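You operate a simulated robot arm through the tools that you are given. There is no shell and no other tool.

You are at the controls of a simulated robot arm. One attempt, no reset.

Task
Switch the laptop off, shut it and wipe the dust off its lid.
Fine: Use the mint cloth and put it back. Keep fingers from under the lid. The laptop stays where it is. What is to be rubbed or washed off counts as gone when no trace of it is left.

The check looks at the end state, three seconds after you hand in, the way a careful person would. Anything else that was tipped, shoved, dropped, spilled or broken makes it a failure. Lids that push on must go on centred and level and be pressed home; caps that screw on are set level and turned clockwise until they are tight. Flat cloth is picked up by pressing the open fingertips on it (5 to 10 N) and closing them slowly along it; thin cloth reads only 2 to 8 mm in the jaws.

Robot
A 7-joint arm with a two-finger parallel gripper, fixed in place. Base frame: the origin is on the floor under the middle of its stand, x ahead of it, y to its left, z up; the work surface is at about z = 0.66. Units: m, rad, N and s.
It reaches about 1.372 m from its shoulder. Its first joint turns from -2.601 to 2.601 rad. Payload 3.43 kg.
The tool frame sits at the grasp point between the pads (the TCP): z along the fingers, y along the line on which they close. The tips reach 0.03 m beyond it. Largest opening 0.094 m; finger width 0.028, thickness 0.01; the body of the gripper, 0.05 by 0.096 m, starts 0.055 m behind the TCP.
Orientation is that of the tool frame in the base frame, as a unit quaternion [x, y, z, w]. With the fingers straight down and closing along the base's y, the tool's x points along the base's -x, its y along +y and its z along -z.

Tools
- The arm moves only by the tool apply_moves. Its argument "series" is a list that holds one entry, the list of rows, each a list of 7 numbers: the shift along the tool's x, y, z in m, then the turn, a rotation vector about the tool's x, y, z in rad, then the closure, from 0 (fully open) to 1 (shut). In form: [[[tx, ty, tz, ax, ay, az, gripper], ...]]. A call has 1 to 20 rows; each row shifts and turns the commanded pose from where the row before left it, along the tool's axes as they then stand. A row lasts 0.2 s, in which the tool goes at most 0.05 m and 0.15 rad; a call with a longer step from one row to the next is refused whole, and so is a gripper value outside its range. A pose out of reach is approached as far as the arm can. The call stops where the force on the tool passes 40 N (or 10 N more than at its start, if that is more) or the arm is blocked; 0.2 s more then pass. The fingers move at their own pace (about 0.045 m/s each) and stop on an object; they squeeze with about 28 N. The grip force told is the motor's: it shows also when the fingers shut on nothing. Time passes only in rows, and 0.2 s behind the last, so rows that do not move let the fingers close. It gives the time, the measured TCP pose, the force on the tool (base axes), the opening and the grip force at its end, in the units of the frame above (readings bear some noise), with the torque about the TCP (base axes, N m) and any sound that the robot's microphone picked up.
- Cameras (640 x 400 px; columns grow to the right, rows downward): "scene" is fixed at [0.0519, 0.5005, 1.3963]; the picture's right is [0.80, -0.61, 0.00], its down [-0.53, -0.69, -0.49] and it looks along [0.30, 0.39, -0.87] (base axes); focal length 226 px, centre (320, 200). "wrist" rides on the gripper at [0.076, 0.014, -0.102] in the tool frame; the picture's right is [-0.18, 0.98, 0.00], its down [-0.75, -0.14, -0.64] and it looks along [-0.63, -0.12, 0.77] (tool axes); focal length 243 px, centre (320, 200). There is no depth. A picture from a camera that has moved, and an enlarged one, comes with that camera's place and axes in the base frame and with its lens.
- capture(camera): a new picture of that camera. The clock stands still meanwhile.
- zoom(camera, box): a new picture of the part [left, top, right, bottom] of that camera's present view, enlarged. The clock stands still meanwhile.
- hand_in(): hands the job in; it is judged then, once.

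Places have to be worked out from the pictures, the camera data and where the tool is seen. Open the gripper and draw the arm clear of the work before you hand the job in, unless the task says otherwise.

The tools are called as a command line: name --argument value ..., lists and objects as JSON in quotes. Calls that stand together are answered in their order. apply_moves: Moves the arm, as the interface text tells. Its arguments: {"type":"object","properties":{"series":{"type":"array"}},"required":["series"]} The other tools are called the same way: capture (camera) takes a picture; zoom (camera, box) takes an enlarged picture of a part of a camera's view; hand_in () hands the job in.

At the start:

```text
clock: 0.0
position: [0.3521, 0.7099, 1.1223]
tool_rot: [0.0, 1.0, 0.0, 0.0]
wrist_force: [-0.2, 0.2, 0.0]
wrist_torque: [-0.01, 0.0, 0.0]
gripper_width: 0.094
gripper_force: 0.0
```

scene: 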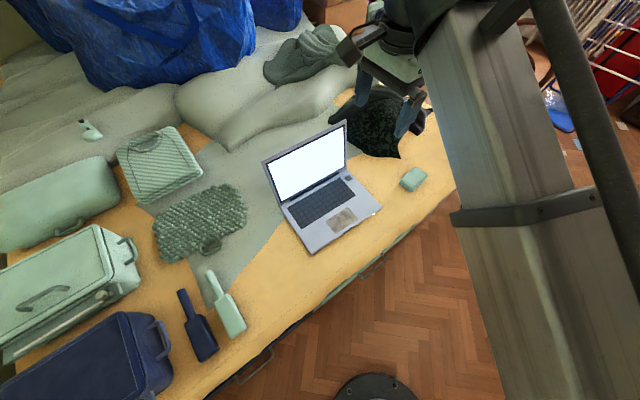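
wrist: 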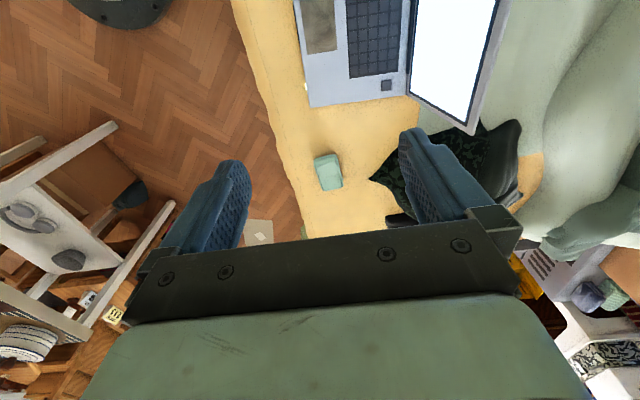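

The pictures show an open laptop with its screen lit, and a small mint block-like thing to the right of it that could be the folded cloth. I'll zoom in on the details first.

zoom --camera "scene" --box '[240, 110, 440, 260]'

zoom --camera "wrist" --box '[230, 0, 550, 200]'

zoom --camera "scene" --box '[0, 100, 260, 380]'

```text
2.67 times, centred on (340, 185) of scene
camera zoom: at [0.0519, 0.5005, 1.3963], right [0.8, -0.61, 0.0], down [-0.53, -0.69, -0.49], along [0.3, 0.39, -0.87], focal length 603 px, centre (267, 240)
```

zoom: 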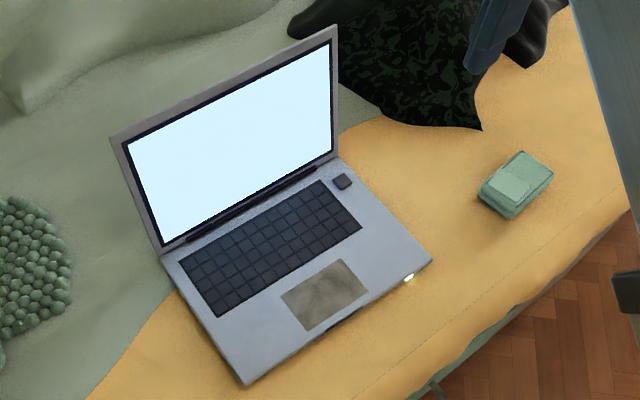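

```text
2.00 times, centred on (390, 100) of wrist
camera zoom: at [0.2757, 0.7237, 1.2264], right [0.18, 0.98, 0.0], down [0.75, -0.14, 0.64], along [0.63, -0.12, -0.77], focal length 485 px, centre (180, 400)
```

zoom: 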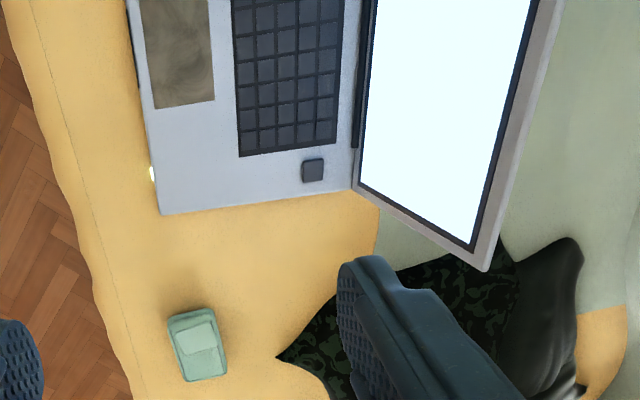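

```text
1.43 times, centred on (130, 240) of scene
camera zoom: at [0.0519, 0.5005, 1.3963], right [0.8, -0.61, 0.0], down [-0.53, -0.69, -0.49], along [0.3, 0.39, -0.87], focal length 323 px, centre (591, 143)
```

zoom: 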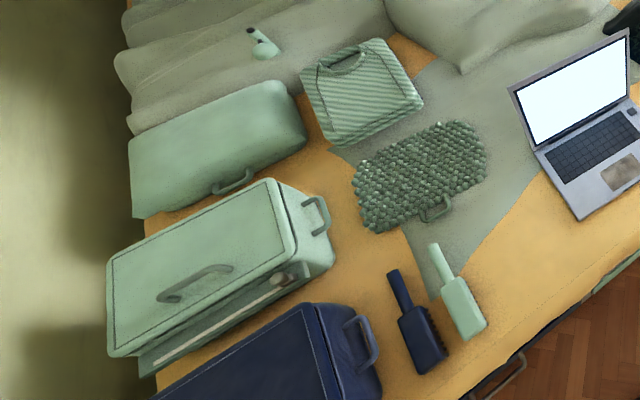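

The power button is at about (0.440, 0.832, 0.68), on both cameras. The base spans roughly x 0.16–0.46 and y 0.66–0.88, and the lid is nearly upright with its top edge near y 0.91, z 0.90. The mint cloth is near (0.642, 0.679). I'll turn the tool 90° in place so the camera faces the laptop from the front, closing the fingers on the way.

apply_moves --series '[[[0, 0, 0, 0, 0, -0.1428, 1], [0, 0, 0, 0, 0, -0.1428, 1], [0, 0, 0, 0, 0, -0.1428, 1], [0, 0, 0, 0, 0, -0.1428, 1], [0, 0, 0, 0, 0, -0.1428, 1], [0, 0, 0, 0, 0, -0.1428, 1], [0, 0, 0, 0, 0, -0.1428, 1], [0, 0, 0, 0, 0, -0.1428, 1], [0, 0, 0, 0, 0, -0.1428, 1], [0, 0, 0, 0, 0, -0.1428, 1], [0, 0, 0, 0, 0, -0.1428, 1]]]'

```text
clock: 2.4
position: [0.3532, 0.7098, 1.1219]
tool_rot: [0.708, -0.707, -0.001, 0.0]
wrist_force: [-0.3, -0.2, 0.1]
wrist_torque: [0.01, 0.01, 0.01]
gripper_width: 0.0001
gripper_force: 27.9
```

The tool has turned as planned. I'll look from both cameras.

capture --camera "wrist"

capture --camera "scene"

```text
taken
camera wrist: at [0.3375, 0.6331, 1.2264], right [-0.98, 0.18, 0.0], down [0.14, 0.75, 0.64], along [0.12, 0.63, -0.77], focal length 243 px, centre (320, 200)
```

wrist: 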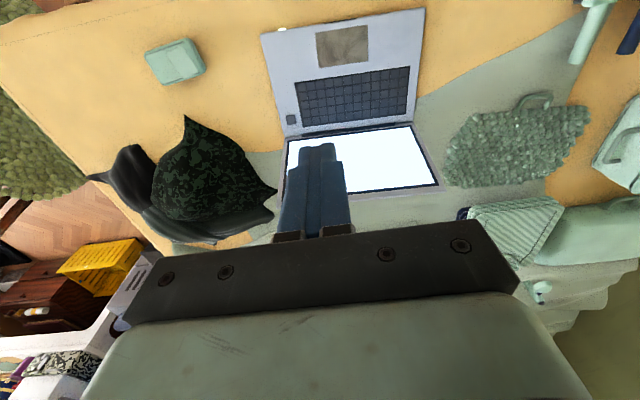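

```text
taken
```

scene: 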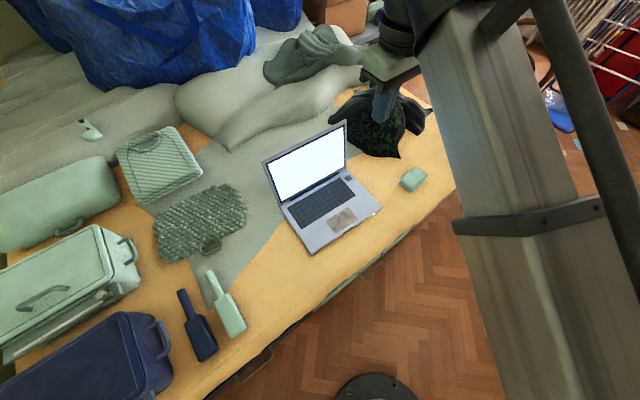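

Both pictures agree, and the space in front of the screen is clear. I'll move to a spot ahead of and above the power button with a slight tilt away from the screen, then look closely.

apply_moves --series '[[[-0.006, -0.0109, 0.04, 0, 0, 0, 1], [-0.006, -0.0109, 0.04, 0, 0, 0, 1], [-0.006, -0.0109, 0.04, 0, 0, 0, 1], [-0.006, -0.0109, 0.04, 0, 0, 0, 1], [-0.006, -0.0109, 0.04, 0, 0, 0, 1], [-0.006, -0.0109, 0.04, 0, 0, 0, 1], [-0.006, -0.0109, 0.04, 0, 0, 0, 1], [-0.006, -0.0109, 0.04, 0, 0, 0, 1], [0, 0, 0, 0, -0.15, 0, 1]]]'

capture --camera "wrist"

zoom --camera "scene" --box '[260, 110, 420, 260]'

```text
clock: 4.4
position: [0.4381, 0.7578, 0.8027]
tool_rot: [-0.704, 0.706, 0.054, 0.054]
wrist_force: [-0.6, 0.4, 0.3]
wrist_torque: [-0.02, -0.01, -0.02]
gripper_width: 0.0001
gripper_force: 27.9
```

```text
taken
camera wrist: at [0.4242, 0.6666, 0.8932], right [-0.98, 0.18, 0.03], down [0.14, 0.65, 0.75], along [0.12, 0.74, -0.66], focal length 243 px, centre (320, 200)
```

wrist: 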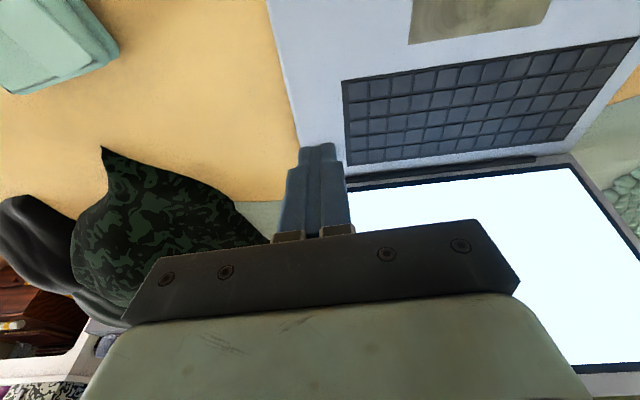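

```text
2.67 times, centred on (340, 185) of scene
camera zoom: at [0.0519, 0.5005, 1.3963], right [0.8, -0.61, 0.0], down [-0.53, -0.69, -0.49], along [0.3, 0.39, -0.87], focal length 603 px, centre (267, 240)
```

zoom: 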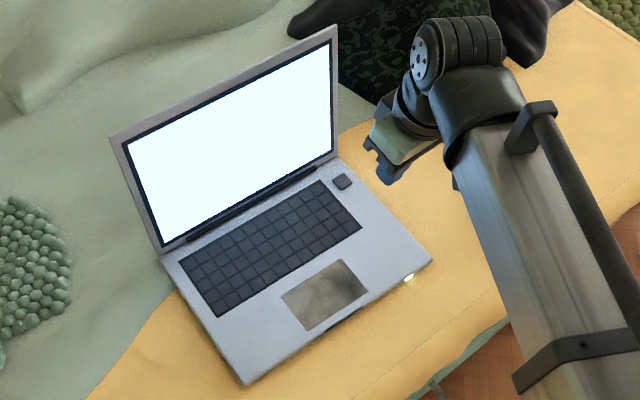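

The finger tips are in front of the button, hidden by the fingers in the wrist view. I'll move in over the button with the tips about 3 cm above it and check from the scene camera.

apply_moves --series '[[[-0.0231, -0.0004, 0.0229, 0, 0, 0, 1], [-0.0231, -0.0004, 0.0229, 0, 0, 0, 1], [-0.0231, -0.0004, 0.0229, 0, 0, 0, 1], [0, 0, 0, 0, 0, 0, 1]]]'

zoom --camera "scene" --box '[310, 140, 390, 200]'

zoom --camera "wrist" --box '[220, 40, 480, 240]'

```text
clock: 5.4
position: [0.4402, 0.8382, 0.7444]
tool_rot: [-0.704, 0.706, 0.052, 0.053]
wrist_force: [1.3, 0.7, -0.5]
wrist_torque: [-0.01, 0.0, 0.02]
gripper_width: 0.0
gripper_force: 28.2
```

```text
6.67 times, centred on (350, 170) of scene
camera zoom: at [0.0519, 0.5005, 1.3963], right [0.8, -0.61, 0.0], down [-0.53, -0.69, -0.49], along [0.3, 0.39, -0.87], focal length 1508 px, centre (120, 400)
```

zoom: 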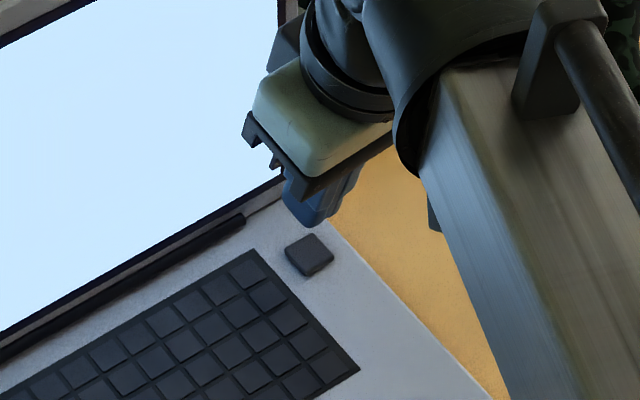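

```text
2.00 times, centred on (350, 140) of wrist
camera zoom: at [0.4258, 0.7459, 0.8361], right [-0.98, 0.18, 0.03], down [0.14, 0.65, 0.75], along [0.12, 0.74, -0.66], focal length 485 px, centre (260, 320)
```

zoom: 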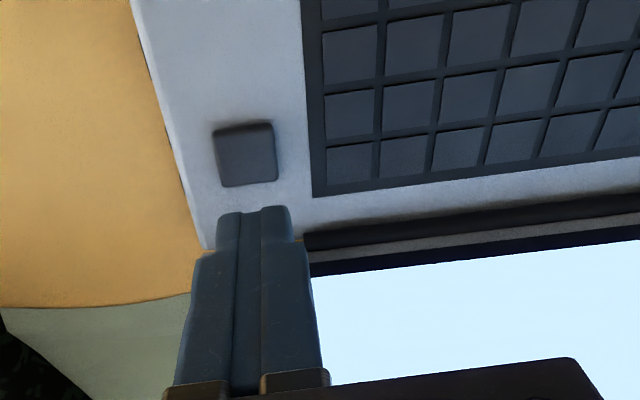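

The wrist view puts the button at about (0.442, 0.833, 0.68), and the tips are centred just behind it at z 0.715. I'll come down to just above the button with a small shift in x.

apply_moves --series '[[[0.0015, -0.0008, 0.012, 0, 0, 0, 1], [0.0014, -0.0007, 0.012, 0, 0, 0, 1], [0, 0, 0, 0, 0, 0, 1]]]'

zoom --camera "wrist" --box '[250, 80, 410, 180]'

zoom --camera "scene" --box '[310, 140, 390, 200]'

```text
clock: 6.2
position: [0.4418, 0.8371, 0.72]
tool_rot: [-0.705, 0.706, 0.053, 0.053]
wrist_force: [-0.4, 0.1, -0.7]
wrist_torque: [-0.02, -0.01, 0.02]
gripper_width: 0.0
gripper_force: 28.2
```

```text
4.00 times, centred on (330, 130) of wrist
camera zoom: at [0.4271, 0.7459, 0.8119], right [-0.98, 0.18, 0.03], down [0.14, 0.65, 0.75], along [0.12, 0.74, -0.66], focal length 970 px, centre (280, 480)
```

zoom: 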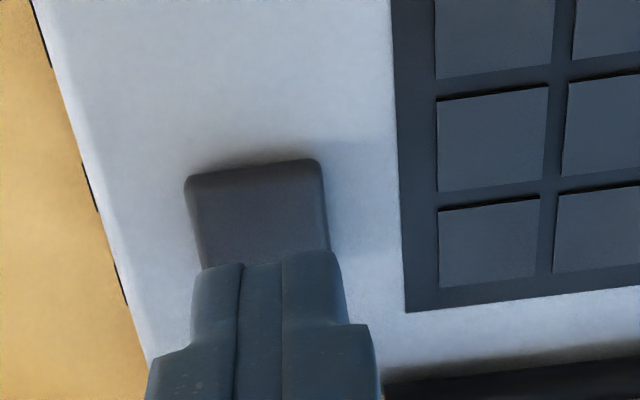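

```text
6.67 times, centred on (350, 170) of scene
camera zoom: at [0.0519, 0.5005, 1.3963], right [0.8, -0.61, 0.0], down [-0.53, -0.69, -0.49], along [0.3, 0.39, -0.87], focal length 1508 px, centre (120, 400)
```

zoom: 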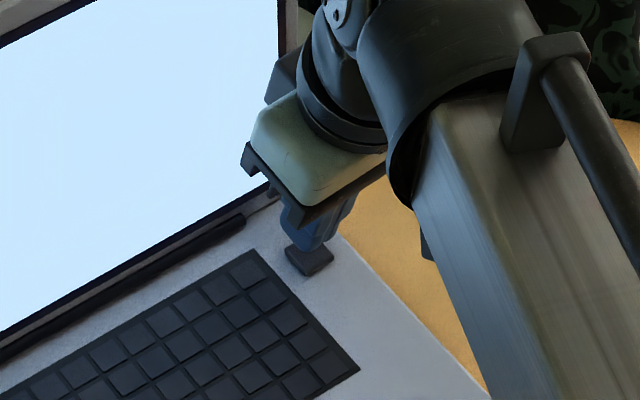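

The tips are right over the button, with their lower edge at about z 0.688. I'll press down slowly in small steps.

apply_moves --series '[[[0.0002, 0, 0.0015, 0, 0, 0, 1], [0.0002, 0, 0.0015, 0, 0, 0, 1], [0.0002, 0, 0.0015, 0, 0, 0, 1]]]'

```text
clock: 7.0
position: [0.4428, 0.8374, 0.7154]
tool_rot: [-0.704, 0.706, 0.053, 0.053]
wrist_force: [-0.7, -0.4, -0.4]
wrist_torque: [-0.01, 0.05, -0.03]
gripper_width: 0.0
gripper_force: 27.7
```

There is no contact yet, with the lower edge at about z 0.6835. I'll keep going down slowly.

apply_moves --series '[[[0.0002, 0, 0.0012, 0, 0, 0, 1], [0.0002, 0, 0.0012, 0, 0, 0, 1]]]'

```text
clock: 7.6
position: [0.4427, 0.8373, 0.7132]
tool_rot: [-0.705, 0.706, 0.052, 0.053]
wrist_force: [0.2, -0.4, 0.0]
wrist_torque: [-0.02, 0.02, 0.0]
gripper_width: 0.0003
gripper_force: 27.9
```

Still no force at lower edge z 0.681, so I'll continue downward in small steps.

apply_moves --series '[[[0.0002, 0, 0.0012, 0, 0, 0, 1], [0.0002, 0, 0.0012, 0, 0, 0, 1]]]'

zoom --camera "wrist" --box '[250, 80, 410, 180]'

```text
clock: 8.2
position: [0.4425, 0.8379, 0.7112]
tool_rot: [-0.704, 0.706, 0.053, 0.053]
wrist_force: [0.1, -0.7, -0.2]
wrist_torque: [-0.01, -0.02, -0.02]
gripper_width: 0.0
gripper_force: 28.2
```

```text
4.00 times, centred on (330, 130) of wrist
camera zoom: at [0.4271, 0.7462, 0.8025], right [-0.98, 0.18, 0.03], down [0.14, 0.65, 0.75], along [0.12, 0.74, -0.66], focal length 970 px, centre (280, 480)
```

zoom: 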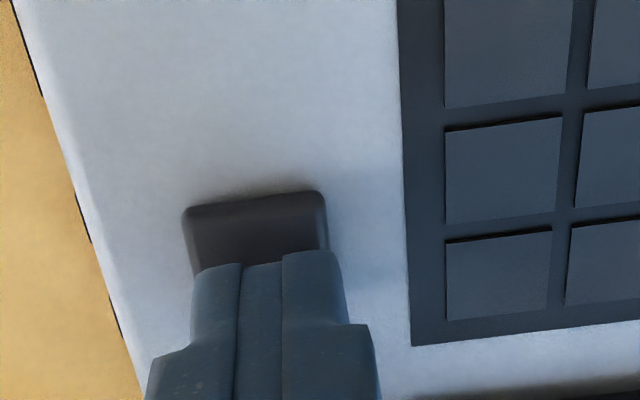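

No contact yet. The view shows the tips still a little above the button, so I'll continue down slowly.

apply_moves --series '[[[0.0002, 0, 0.0012, 0, 0, 0, 1], [0.0002, 0, 0.0012, 0, 0, 0, 1]]]'

```text
clock: 8.8
position: [0.4418, 0.8366, 0.7096]
tool_rot: [-0.705, 0.706, 0.052, 0.053]
wrist_force: [0.3, -0.1, 0.7]
wrist_torque: [-0.03, 0.01, 0.03]
gripper_width: 0.0002
gripper_force: 27.9
```

Force in z is only 0.7 N, which is noise or the start of contact. I'll go two more small steps.

apply_moves --series '[[[0.0002, 0, 0.0012, 0, 0, 0, 1], [0.0002, 0, 0.0012, 0, 0, 0, 1]]]'

zoom --camera "wrist" --box '[250, 80, 410, 180]'

```text
clock: 9.4
position: [0.442, 0.8369, 0.7067]
tool_rot: [-0.705, 0.706, 0.052, 0.053]
wrist_force: [0.0, 0.5, 1.2]
wrist_torque: [-0.01, 0.02, -0.04]
gripper_width: 0.0
gripper_force: 27.8
heard: click
```

```text
4.00 times, centred on (330, 130) of wrist
camera zoom: at [0.4272, 0.7463, 0.7981], right [-0.98, 0.18, 0.03], down [0.14, 0.65, 0.75], along [0.12, 0.74, -0.66], focal length 970 px, centre (280, 480)
```

zoom: 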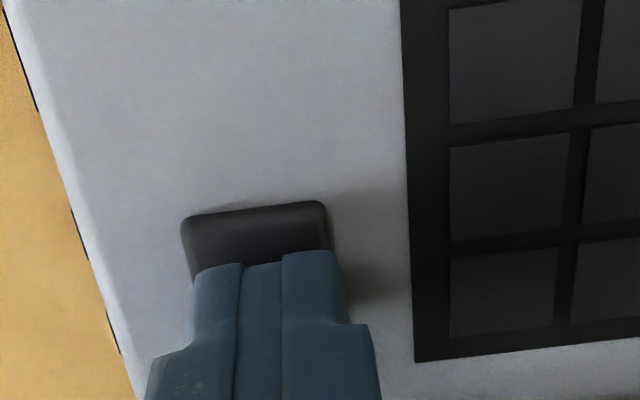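

A click was heard and the screen's glow on the keyboard is gone. I'll raise the tips straight off the button and check the screen and the LED.

apply_moves --series '[[[-0.0015, 0, -0.0099, 0, 0, 0, 1], [-0.003, 0, -0.0198, 0, 0, 0, 1], [0.01, 0, -0.02, 0, 0, 0, 1], [0.04, 0, -0.02, 0, 0, 0, 1], [0.04, 0, -0.02, 0, 0, 0, 1]]]'

zoom --camera "scene" --box '[240, 110, 440, 260]'

capture --camera "wrist"

```text
clock: 10.6
position: [0.442, 0.7377, 0.7825]
tool_rot: [0.705, -0.705, -0.052, -0.053]
wrist_force: [0.2, 1.1, 0.2]
wrist_torque: [-0.01, 0.01, 0.0]
gripper_width: 0.0001
gripper_force: 27.5
```

```text
2.67 times, centred on (340, 185) of scene
camera zoom: at [0.0519, 0.5005, 1.3963], right [0.8, -0.61, 0.0], down [-0.53, -0.69, -0.49], along [0.3, 0.39, -0.87], focal length 603 px, centre (267, 240)
```

zoom: 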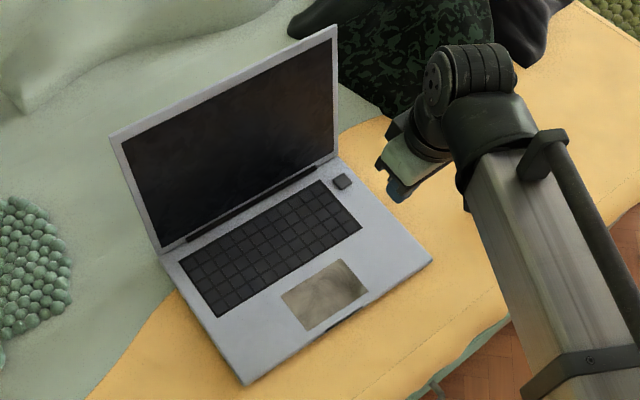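

```text
taken
camera wrist: at [0.4281, 0.6475, 0.8734], right [-0.98, 0.18, 0.03], down [0.14, 0.65, 0.75], along [0.12, 0.74, -0.66], focal length 243 px, centre (320, 200)
```

wrist: 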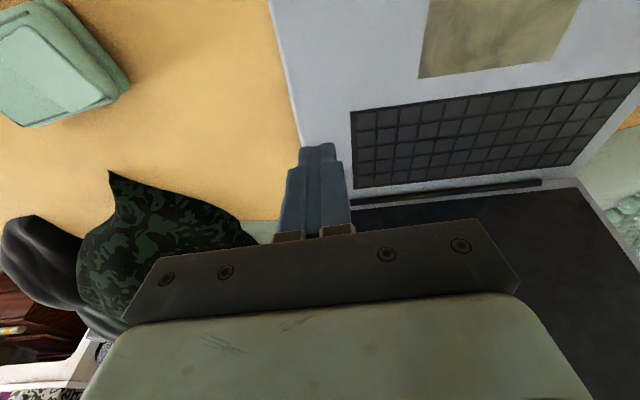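

The screen is dark and the LED is off. Next I'll close the lid from behind: straighten the tool, line it up with the laptop's yaw (about -3.3°), rise well over the lid, and go to a spot behind its top edge.

apply_moves --series '[[[0, 0, 0, 0, 0.15, 0, 1], [0, 0, -0.0475, 0, 0, 0, 1], [0, 0, -0.0475, 0, 0, 0, 1], [0, 0, -0.0475, 0, 0, 0, 1], [0, 0, -0.0475, 0, 0, 0, 1], [0, 0, -0.0475, 0, 0, 0, 1], [0, 0, 0, 0, 0, 0.058, 1], [-0.037, 0.0227, 0, 0, 0, 0, 1], [-0.037, 0.0227, 0, 0, 0, 0, 1], [-0.037, 0.0227, 0, 0, 0, 0, 1], [-0.037, 0.0227, 0, 0, 0, 0, 1], [-0.037, 0.0227, 0, 0, 0, 0, 1], [-0.037, 0.0227, 0, 0, 0, 0, 1], [0, 0, 0, 0, 0, 0, 1]]]'

capture --camera "scene"

capture --camera "wrist"

```text
clock: 13.6
position: [0.3192, 0.9682, 1.0193]
tool_rot: [-0.686, 0.728, 0.0, 0.0]
wrist_force: [-0.4, -0.6, -0.6]
wrist_torque: [0.02, -0.02, 0.02]
gripper_width: 0.0001
gripper_force: 28.3
```

```text
taken
```

scene: 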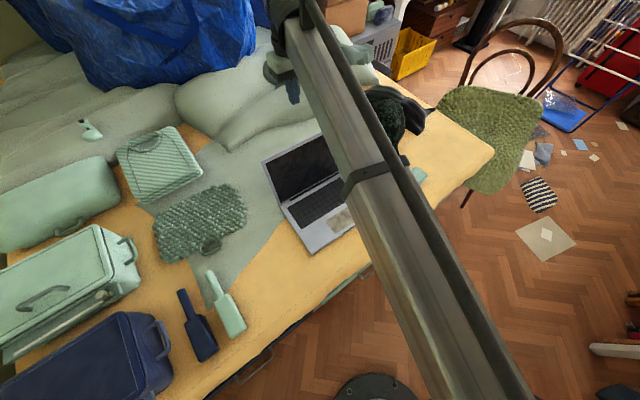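

```text
taken
camera wrist: at [0.2993, 0.8927, 1.1228], right [-0.97, 0.24, 0.0], down [0.19, 0.74, 0.64], along [0.16, 0.62, -0.77], focal length 243 px, centre (320, 200)
```

wrist: 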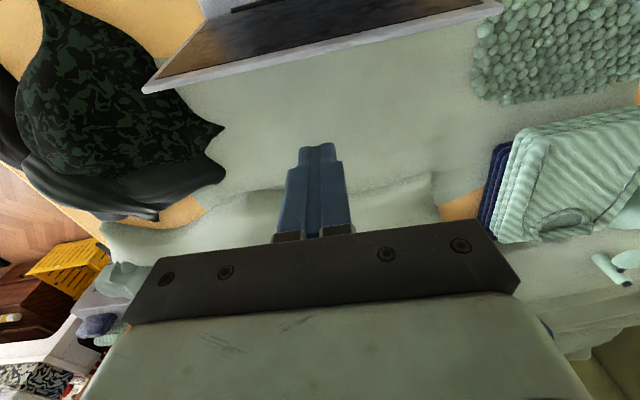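

The lid's top edge is at about y 0.92, z 0.898, and the closed fingers are centred about 4–5 cm behind it with free space around them. I'll lower the tips to about 4 cm below the top edge, behind the lid.

apply_moves --series '[[[0, 0, 0.0433, 0, 0, 0, 1], [0, 0, 0.0433, 0, 0, 0, 1], [0, 0, 0.0433, 0, 0, 0, 1], [0, 0, 0, 0, 0, 0, 1]]]'

capture --camera "wrist"

capture --camera "scene"

```text
clock: 14.6
position: [0.3184, 0.9698, 0.8895]
tool_rot: [-0.686, 0.727, 0.0, -0.001]
wrist_force: [-0.6, -1.1, -0.5]
wrist_torque: [0.01, -0.02, 0.01]
gripper_width: 0.0002
gripper_force: 28.1
```

```text
taken
camera wrist: at [0.2989, 0.8938, 0.9933], right [-0.97, 0.24, 0.0], down [0.19, 0.74, 0.64], along [0.16, 0.62, -0.77], focal length 243 px, centre (320, 200)
```

wrist: 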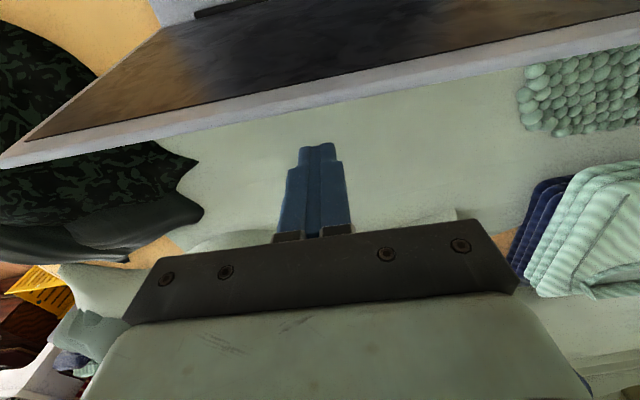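

```text
taken
```

scene: 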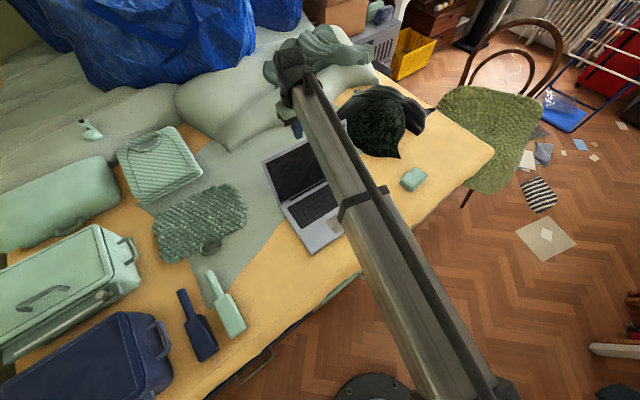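

The tips are now behind the lid at z 0.86, with a gap of about 2.5 cm. I'll push forward gently until they touch.

apply_moves --series '[[[0.01, 0, 0, 0, 0, 0, 1], [0.008, 0, 0, 0, 0, 0, 1], [0.006, 0, 0, 0, 0, 0, 1]]]'

capture --camera "wrist"

```text
clock: 15.4
position: [0.3193, 0.9441, 0.8905]
tool_rot: [-0.686, 0.727, 0.0, 0.0]
wrist_force: [-0.5, 0.2, 0.4]
wrist_torque: [0.01, 0.0, 0.0]
gripper_width: 0.0
gripper_force: 28.1
```

```text
taken
camera wrist: at [0.2984, 0.8695, 0.9941], right [-0.97, 0.24, 0.0], down [0.19, 0.74, 0.64], along [0.15, 0.62, -0.77], focal length 243 px, centre (320, 200)
```

wrist: 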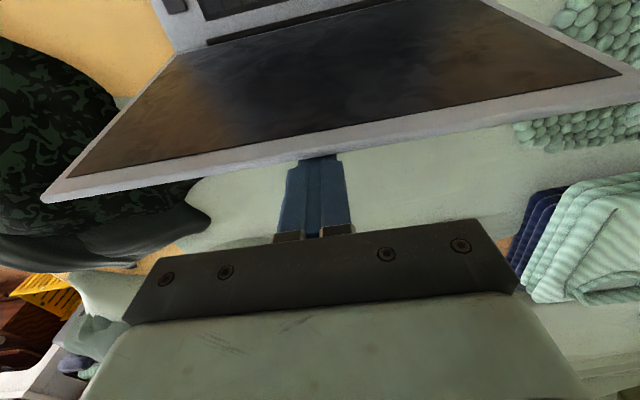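

The lid's top edge now covers the fingertips, so contact is very near. I'll keep pushing gently forward.

apply_moves --series '[[[0.005, 0, 0, 0, 0, 0, 1], [0.005, 0, 0, 0, 0, 0, 1], [0.005, 0, 0, 0, 0, 0, 1]]]'

```text
clock: 16.2
position: [0.3165, 0.9292, 0.8907]
tool_rot: [-0.685, 0.728, 0.0, -0.001]
wrist_force: [0.3, 1.9, 3.2]
wrist_torque: [-0.05, -0.04, -0.01]
gripper_width: 0.0
gripper_force: 28.2
```

The lid is in contact, with about 2 N back and 3 N up as its edge slides on the fingers. I'll continue pushing in small steps.

apply_moves --series '[[[0.006, 0, -0.0005, 0, 0, 0, 1], [0.006, 0, -0.0005, 0, 0, 0, 1], [0.006, 0, -0.0005, 0, 0, 0, 1]]]'

capture --camera "wrist"

capture --camera "scene"

```text
clock: 17.0
position: [0.3158, 0.9114, 0.8928]
tool_rot: [-0.686, 0.728, -0.001, 0.0]
wrist_force: [2.3, 0.1, 12.0]
wrist_torque: [-0.18, -0.05, 0.02]
gripper_width: 0.0001
gripper_force: 28.0
```

```text
taken
camera wrist: at [0.2966, 0.836, 0.9964], right [-0.97, 0.24, 0.0], down [0.19, 0.74, 0.64], along [0.16, 0.62, -0.77], focal length 243 px, centre (320, 200)
```

wrist: 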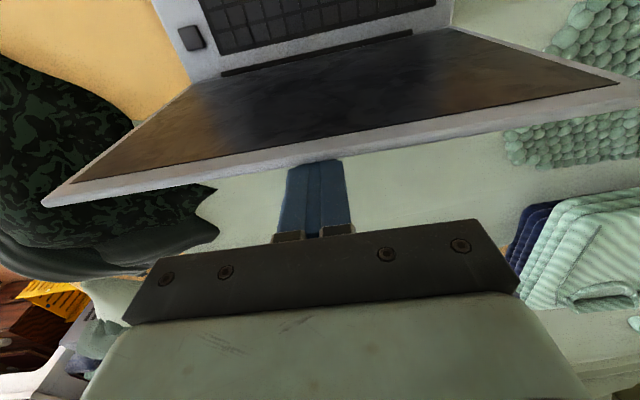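

```text
taken
```

scene: 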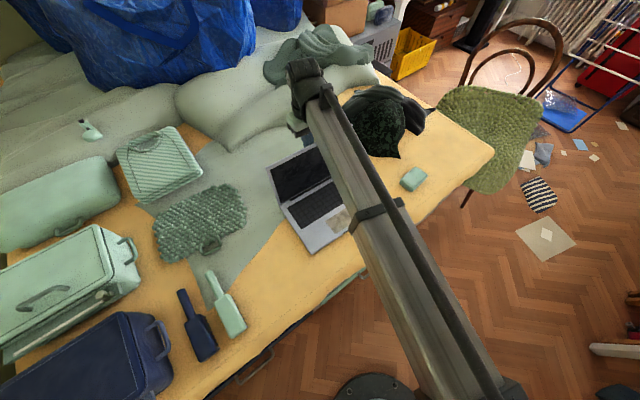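

The lid is following and the laptop hasn't shifted, but the edge presses up on the fingers with about 12 N. I'll raise the tool slightly to relieve that.

apply_moves --series '[[[0, 0, -0.004, 0, 0, 0, 1], [0, 0, -0.004, 0, 0, 0, 1]]]'

zoom --camera "wrist" --box '[220, 100, 420, 250]'

```text
clock: 17.6
position: [0.3164, 0.9132, 0.9006]
tool_rot: [-0.686, 0.728, 0.001, -0.001]
wrist_force: [-0.6, 0.1, 0.9]
wrist_torque: [0.01, 0.03, -0.01]
gripper_width: 0.0
gripper_force: 27.8
```

```text
2.67 times, centred on (320, 175) of wrist
camera zoom: at [0.2964, 0.8365, 1.0033], right [-0.97, 0.24, 0.0], down [0.19, 0.74, 0.64], along [0.15, 0.62, -0.77], focal length 647 px, centre (320, 267)
```

zoom: 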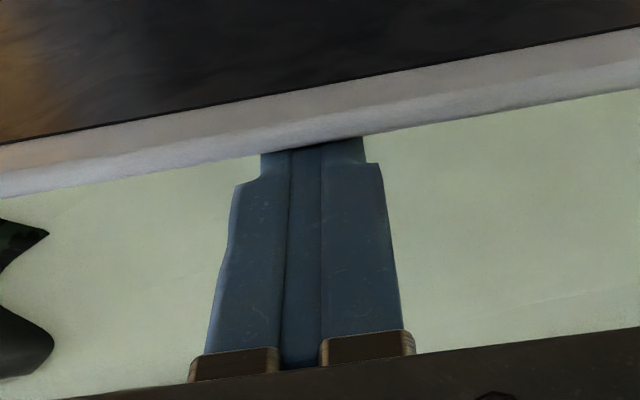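

The force is relieved and the narrow tips are behind the edge. I'll keep pushing forward.

apply_moves --series '[[[0.006, 0, 0, 0, 0, 0, 1], [0.006, 0, 0, 0, 0, 0, 1], [0.006, 0, 0, 0, 0, 0, 1]]]'

```text
clock: 18.4
position: [0.3151, 0.8945, 0.8995]
tool_rot: [-0.686, 0.728, 0.0, 0.0]
wrist_force: [-0.9, 1.0, 0.5]
wrist_torque: [0.06, 0.04, -0.01]
gripper_width: 0.0
gripper_force: 27.9
```

The force is low now at 1 N. I'll continue the push to bring the lid past vertical.

apply_moves --series '[[[0.007, 0, 0, 0, 0, 0, 1], [0.007, 0, 0, 0, 0, 0, 1], [0.007, 0, 0.0005, 0, 0, 0, 1], [0.007, 0, 0.0005, 0, 0, 0, 1]]]'

capture --camera "wrist"

capture --camera "scene"

```text
clock: 19.4
position: [0.3134, 0.865, 0.9001]
tool_rot: [-0.685, 0.728, 0.0, 0.0]
wrist_force: [-0.1, 0.0, 0.4]
wrist_torque: [-0.02, 0.01, 0.01]
gripper_width: 0.0
gripper_force: 28.8
```

```text
taken
camera wrist: at [0.2937, 0.7899, 1.0026], right [-0.97, 0.24, 0.0], down [0.19, 0.74, 0.64], along [0.15, 0.62, -0.77], focal length 243 px, centre (320, 200)
```

wrist: 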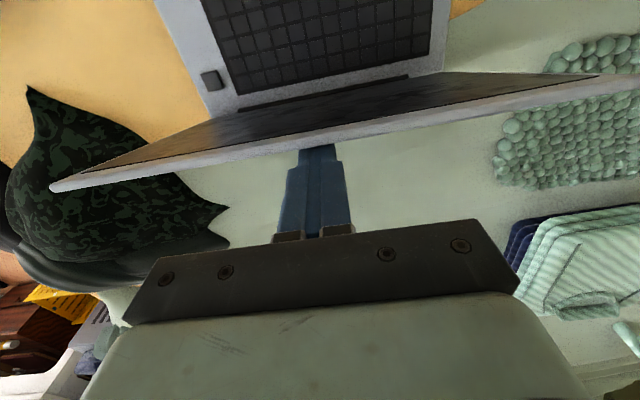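

```text
taken
```

scene: 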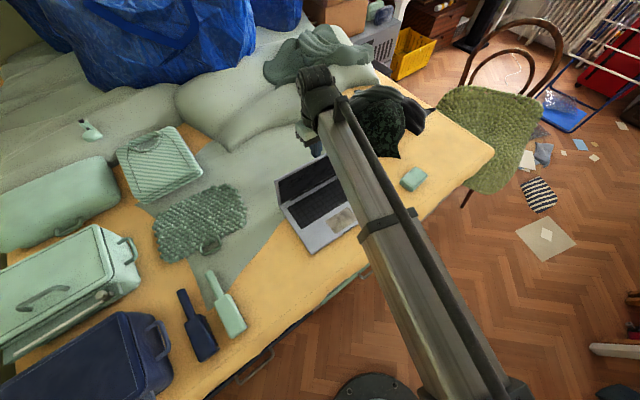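

The laptop hasn't moved and the lid is about upright. I'll now follow its closing arc, pushing forward and slightly down on the outer face.

apply_moves --series '[[[0.0103, 0, 0.003, 0, 0, 0, 1], [0.0103, 0, 0.0045, 0, 0, 0, 1], [0.0105, 0, 0.0035, 0, 0, 0, 1], [0.0105, 0, 0.0035, 0, 0, 0, 1], [0.0105, 0, 0.0035, 0, 0, 0, 1]]]'

capture --camera "wrist"

zoom --camera "scene" --box '[240, 100, 400, 260]'

```text
clock: 20.6
position: [0.3099, 0.8141, 0.8803]
tool_rot: [-0.686, 0.728, 0.0, 0.0]
wrist_force: [-0.7, -0.6, 0.7]
wrist_torque: [0.01, 0.0, -0.01]
gripper_width: 0.0002
gripper_force: 28.3
```

```text
taken
camera wrist: at [0.2911, 0.7382, 0.9844], right [-0.97, 0.24, 0.0], down [0.19, 0.74, 0.64], along [0.16, 0.62, -0.77], focal length 243 px, centre (320, 200)
```

wrist: 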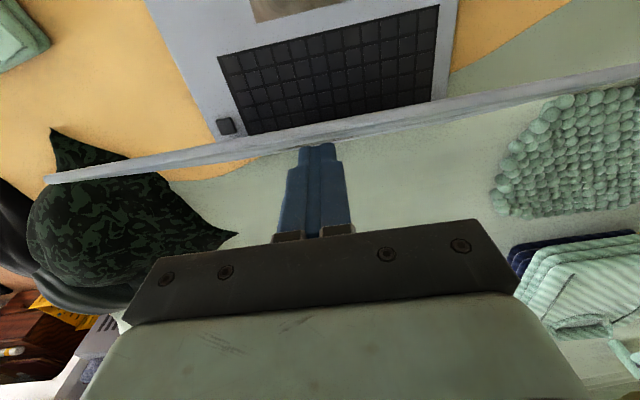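

```text
2.50 times, centred on (320, 180) of scene
camera zoom: at [0.0519, 0.5005, 1.3963], right [0.8, -0.61, 0.0], down [-0.53, -0.69, -0.49], along [0.3, 0.39, -0.87], focal length 566 px, centre (320, 250)
```

zoom: 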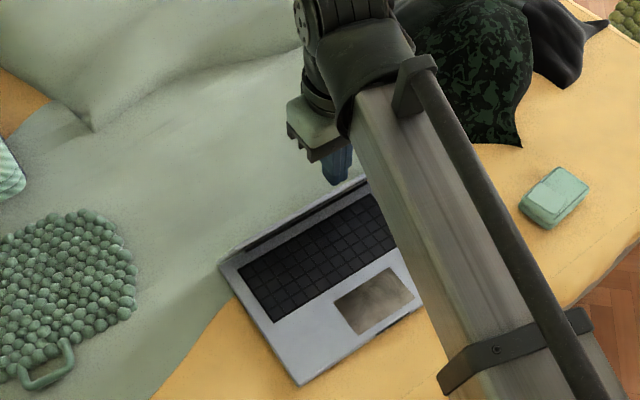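

The lid is now about 67° from closed, the forces are tiny, and the laptop is still in place. I'll continue along the arc.

apply_moves --series '[[[0.0098, 0, 0.0051, 0, 0, 0, 1], [0.0098, 0, 0.0051, 0, 0, 0, 1], [0.0098, 0, 0.0051, 0, 0, 0, 1], [0.0131, 0, 0.01, 0, 0, 0, 1], [0.0131, 0, 0.01, 0, 0, 0, 1]]]'

capture --camera "wrist"

zoom --camera "scene" --box '[240, 100, 400, 260]'

```text
clock: 21.8
position: [0.3059, 0.7583, 0.8451]
tool_rot: [-0.686, 0.728, 0.0, 0.0]
wrist_force: [0.3, 1.1, 0.1]
wrist_torque: [0.0, 0.05, 0.0]
gripper_width: 0.0002
gripper_force: 27.8
```

```text
taken
camera wrist: at [0.2871, 0.6825, 0.9488], right [-0.97, 0.24, 0.0], down [0.19, 0.74, 0.64], along [0.15, 0.62, -0.77], focal length 243 px, centre (320, 200)
```

wrist: 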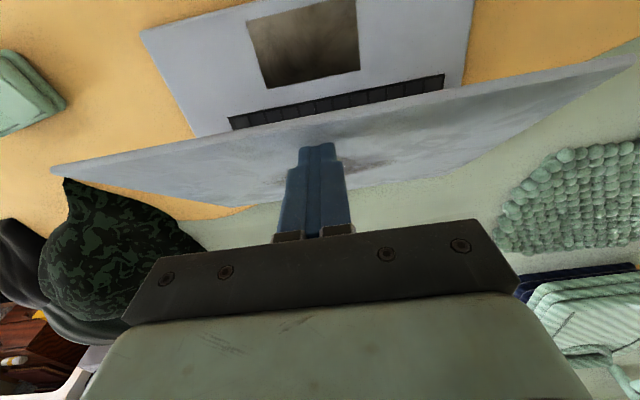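

```text
2.50 times, centred on (320, 180) of scene
camera zoom: at [0.0519, 0.5005, 1.3963], right [0.8, -0.61, 0.0], down [-0.53, -0.69, -0.49], along [0.3, 0.39, -0.87], focal length 566 px, centre (320, 250)
```

zoom: 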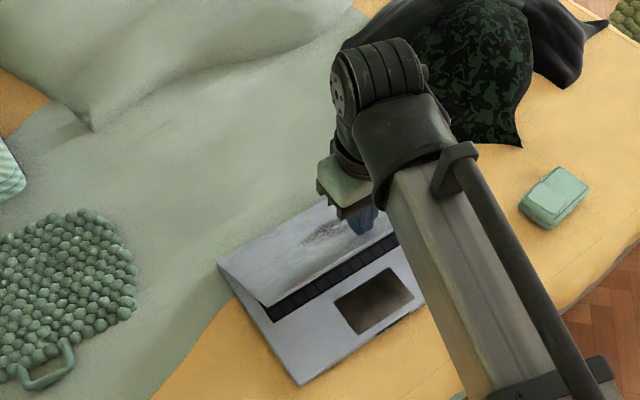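

The outer face is coming into view, with a dust smudge near its middle. I'll continue the arc downward.

apply_moves --series '[[[0.0112, 0, 0.0122, 0, 0, 0, 1], [0.0112, 0, 0.0122, 0, 0, 0, 1], [0.0089, 0, 0.014, 0, 0, 0, 1], [0.0089, 0, 0.014, 0, 0, 0, 1]]]'

capture --camera "wrist"

zoom --camera "scene" --box '[240, 100, 400, 260]'

```text
clock: 22.8
position: [0.3055, 0.7178, 0.7935]
tool_rot: [-0.686, 0.728, 0.0, 0.0]
wrist_force: [0.1, -0.9, 0.3]
wrist_torque: [0.04, 0.01, -0.01]
gripper_width: 0.0
gripper_force: 28.1
```

```text
taken
camera wrist: at [0.2856, 0.6427, 0.8964], right [-0.97, 0.24, 0.0], down [0.19, 0.74, 0.64], along [0.16, 0.62, -0.77], focal length 243 px, centre (320, 200)
```

wrist: 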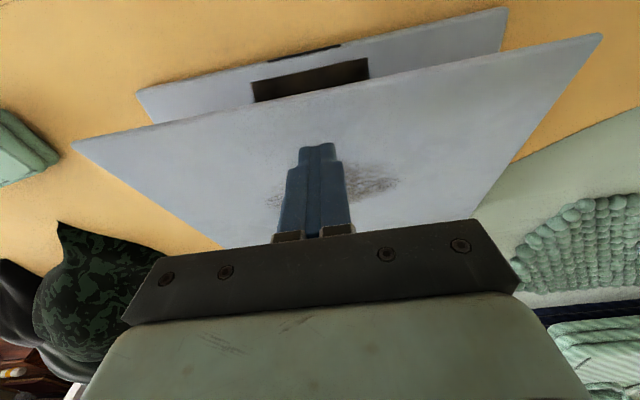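

```text
2.50 times, centred on (320, 180) of scene
camera zoom: at [0.0519, 0.5005, 1.3963], right [0.8, -0.61, 0.0], down [-0.53, -0.69, -0.49], along [0.3, 0.39, -0.87], focal length 566 px, centre (320, 250)
```

zoom: 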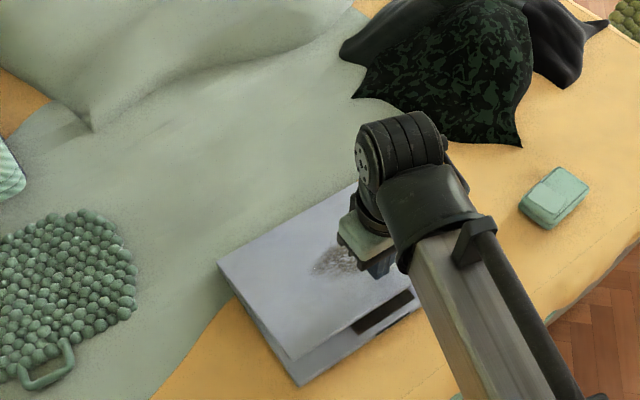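

The lid is now about 25° from closed and the laptop is still in place. I'll press it down the rest of the way in gentle steps.

apply_moves --series '[[[0.006, 0, 0.0153, 0, 0, 0, 1], [0.006, 0, 0.0153, 0, 0, 0, 1], [0.003, 0, 0.0155, 0, 0, 0, 1], [0.002, 0, 0.0155, 0, 0, 0, 1]]]'

capture --camera "wrist"

zoom --camera "scene" --box '[240, 100, 400, 260]'

```text
clock: 23.8
position: [0.3042, 0.7027, 0.7318]
tool_rot: [-0.686, 0.728, -0.001, 0.0]
wrist_force: [0.4, 0.7, -0.1]
wrist_torque: [0.01, -0.03, 0.0]
gripper_width: 0.0
gripper_force: 27.6
```

```text
taken
camera wrist: at [0.2847, 0.6259, 0.8349], right [-0.97, 0.24, 0.0], down [0.19, 0.74, 0.64], along [0.15, 0.62, -0.77], focal length 243 px, centre (320, 200)
```

wrist: 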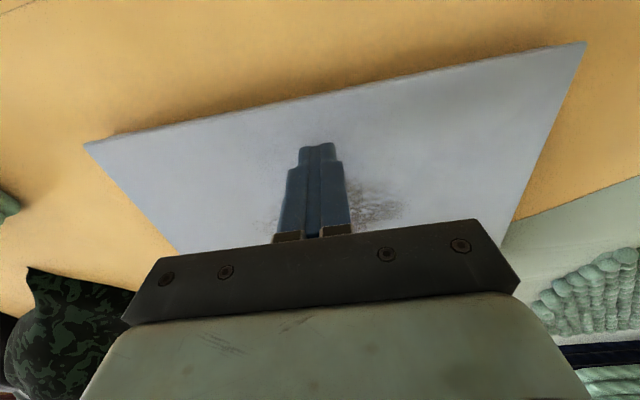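

```text
2.50 times, centred on (320, 180) of scene
camera zoom: at [0.0519, 0.5005, 1.3963], right [0.8, -0.61, 0.0], down [-0.53, -0.69, -0.49], along [0.3, 0.39, -0.87], focal length 566 px, centre (320, 250)
```

zoom: 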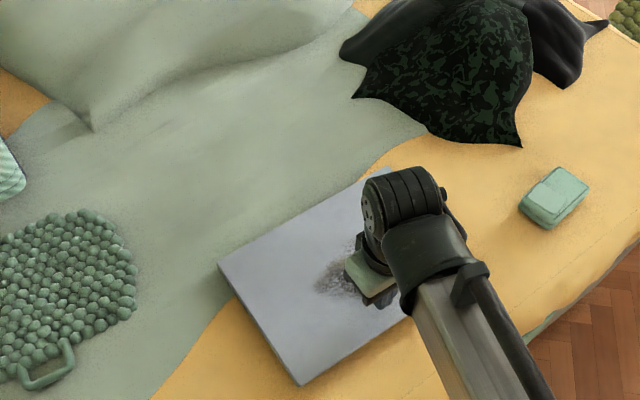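

The lid looks nearly shut, with the tip at z 0.70 and almost no force. I'll lower slowly until I feel firm contact.

apply_moves --series '[[[0, 0, 0.004, 0, 0, 0, 1], [0, 0, 0.004, 0, 0, 0, 1], [0, 0, 0.003, 0, 0, 0, 1]]]'

```text
clock: 24.6
position: [0.3038, 0.702, 0.7206]
tool_rot: [-0.686, 0.728, 0.0, 0.0]
wrist_force: [-0.1, -0.2, 1.6]
wrist_torque: [0.0, -0.03, 0.01]
gripper_width: 0.0
gripper_force: 27.9
```

Light contact of 1.6 N with the tip at about z 0.691. I'll continue down in 1.5 mm steps to press it shut.

apply_moves --series '[[[0, 0, 0.002, 0, 0, 0, 1], [0, 0, 0.002, 0, 0, 0, 1], [0, 0, 0.001, 0, 0, 0, 1]]]'

```text
clock: 25.4
position: [0.3043, 0.7027, 0.7165]
tool_rot: [-0.686, 0.728, 0.0, 0.0]
wrist_force: [-0.3, -0.8, -0.3]
wrist_torque: [-0.01, 0.07, 0.02]
gripper_width: 0.0
gripper_force: 27.8
```

Force is about zero at tip z 0.686, so the lid is still moving. I'll keep going down in small steps.

apply_moves --series '[[[0, 0, 0.0015, 0, 0, 0, 1], [0, 0, 0.0015, 0, 0, 0, 1], [0, 0, 0.001, 0, 0, 0, 1]]]'

```text
clock: 26.4
position: [0.305, 0.7008, 0.7141]
tool_rot: [-0.686, 0.727, 0.001, 0.001]
wrist_force: [-2.5, -1.4, 16.2]
wrist_torque: [-0.29, 0.04, -0.01]
gripper_width: 0.0
gripper_force: 28.1
stopped in row 3: the force on the tool passed its limit at 42 N (the readings are from after the stop); the commanded pose is now the measured one
```

The lid met firm resistance at z about 0.684, so it is pressed home. I'll lift off and inspect the laptop.

apply_moves --series '[[[0, 0, -0.005, 0, 0, 0, 1], [0, 0, -0.02, 0, 0, 0, 1], [0, 0, -0.045, 0, 0, 0, 1], [0, 0, -0.045, 0, 0, 0, 1], [0, 0, -0.045, 0, 0, 0, 1], [0, 0, -0.045, 0, 0, 0, 1], [0, 0, -0.045, 0, 0, 0, 1]]]'

capture --camera "wrist"

zoom --camera "scene" --box '[240, 100, 440, 260]'

```text
clock: 27.9
position: [0.3043, 0.7018, 0.9635]
tool_rot: [-0.686, 0.728, 0.0, 0.001]
wrist_force: [-0.3, -0.6, 0.1]
wrist_torque: [-0.04, -0.01, 0.01]
gripper_width: 0.0
gripper_force: 28.0
```

```text
taken
camera wrist: at [0.2844, 0.6262, 1.0675], right [-0.97, 0.24, 0.0], down [0.18, 0.74, 0.64], along [0.16, 0.62, -0.76], focal length 243 px, centre (320, 200)
```

wrist: 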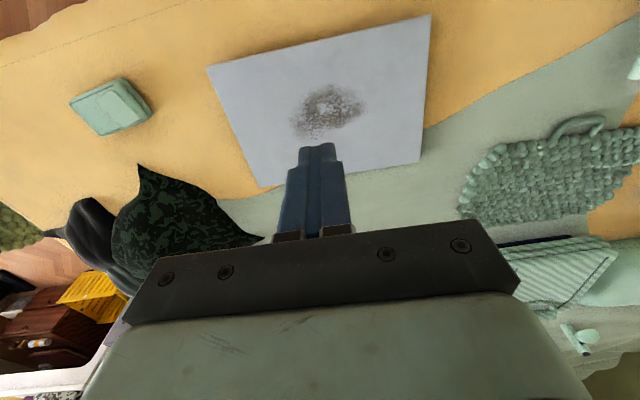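

```text
2.50 times, centred on (340, 180) of scene
camera zoom: at [0.0519, 0.5005, 1.3963], right [0.8, -0.61, 0.0], down [-0.53, -0.69, -0.49], along [0.3, 0.39, -0.87], focal length 566 px, centre (270, 250)
```

zoom: 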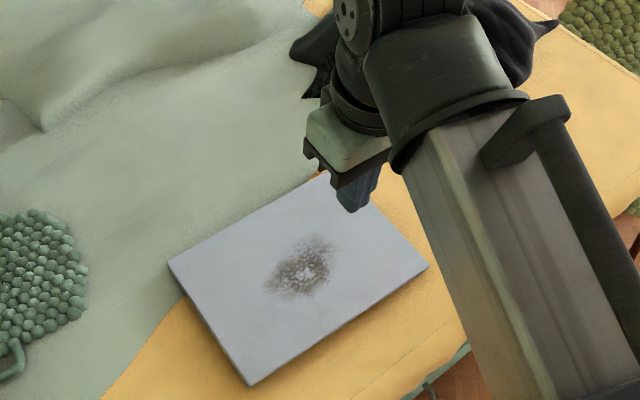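

The lid is shut flat, with a dust patch around (0.31, 0.77). The cloth looks like a folded pad of about 11 × 5.7 cm, centred near (0.645, 0.680) and yawed about 10°. I'll turn the open gripper to match and hover over it for a closer look.

apply_moves --series '[[[0, 0, 0, 0, 0, 0.1487, 0], [0, 0, 0, 0, 0, 0.1487, 0], [0, 0, 0, 0, 0, 0.1487, 0], [0, 0, 0, 0, 0, 0.1487, 0], [0, 0, 0, 0, 0, 0.1487, 0], [0, 0, 0, 0, 0, 0.1487, 0], [0, 0, 0, 0, 0, 0.1487, 0], [0, 0, 0, 0, 0, 0.1487, 0], [0, 0, 0, 0, 0, 0.1487, 0], [-0.0414, -0.0101, 0.0192, 0, 0, 0, 0], [-0.0414, -0.0101, 0.0192, 0, 0, 0, 0], [-0.0414, -0.0101, 0.0192, 0, 0, 0, 0], [-0.0414, -0.0101, 0.0192, 0, 0, 0, 0], [-0.0414, -0.0101, 0.0192, 0, 0, 0, 0], [-0.0414, -0.0101, 0.0192, 0, 0, 0, 0], [-0.0414, -0.0101, 0.0192, 0, 0, 0, 0], [-0.0414, -0.0101, 0.0192, 0, 0, 0, 0], [0, 0, 0, 0, 0, 0, 0]]]'

capture --camera "wrist"

capture --camera "scene"

```text
clock: 31.8
position: [0.6444, 0.6799, 0.8088]
tool_rot: [-0.086, 0.996, 0.001, 0.001]
wrist_force: [-0.2, -0.3, -0.5]
wrist_torque: [0.0, 0.03, 0.02]
gripper_width: 0.0939
gripper_force: 0.1
```

```text
taken
camera wrist: at [0.5661, 0.6792, 0.9133], right [0.01, 1.0, 0.0], down [0.77, -0.01, 0.64], along [0.64, -0.01, -0.77], focal length 243 px, centre (320, 200)
```

wrist: 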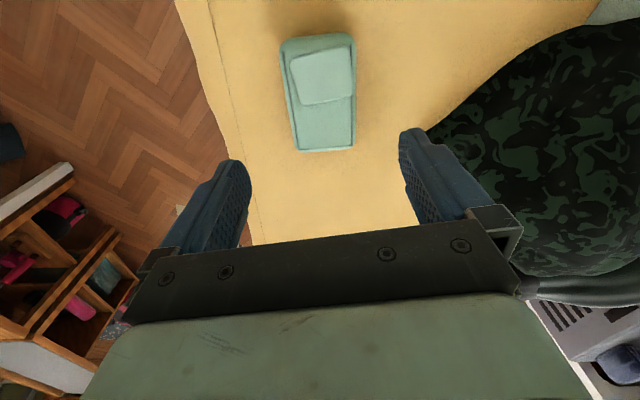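

```text
taken
```

scene: 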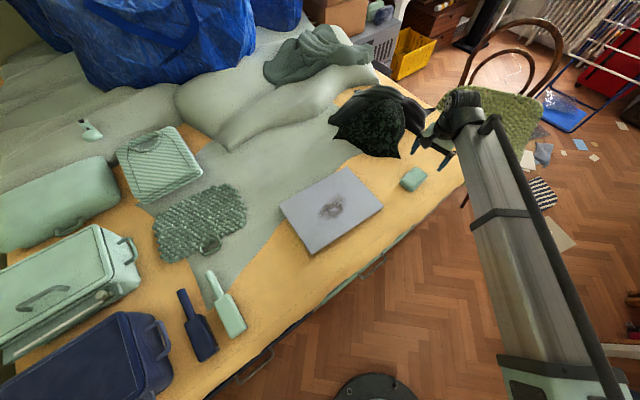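

The pad spans roughly x 0.594–0.698 and y 0.645–0.715, with a folded flap on its -x half. I'll zoom in for its thickness and texture.

zoom --camera "wrist" --box '[250, 20, 390, 160]'

zoom --camera "scene" --box '[380, 150, 460, 210]'

zoom --camera "scene" --box '[270, 155, 400, 265]'

```text
2.86 times, centred on (320, 90) of wrist
camera zoom: at [0.5661, 0.6792, 0.9133], right [0.01, 1.0, 0.0], down [0.77, -0.01, 0.64], along [0.64, -0.01, -0.77], focal length 693 px, centre (320, 514)
```

zoom: 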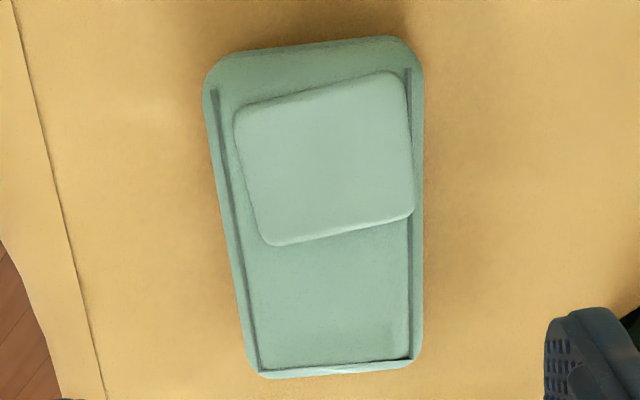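

```text
6.67 times, centred on (420, 180) of scene
camera zoom: at [0.0519, 0.5005, 1.3963], right [0.8, -0.61, 0.0], down [-0.53, -0.69, -0.49], along [0.3, 0.39, -0.87], focal length 1508 px, centre (-347, 333)
```

zoom: 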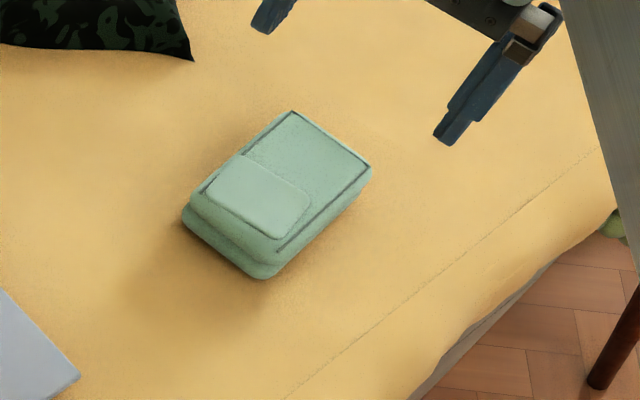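

```text
3.64 times, centred on (335, 210) of scene
camera zoom: at [0.0519, 0.5005, 1.3963], right [0.8, -0.61, 0.0], down [-0.53, -0.69, -0.49], along [0.3, 0.39, -0.87], focal length 823 px, centre (266, 164)
```

zoom: 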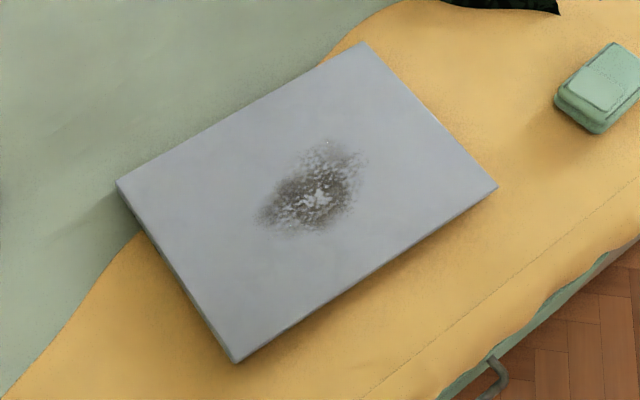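

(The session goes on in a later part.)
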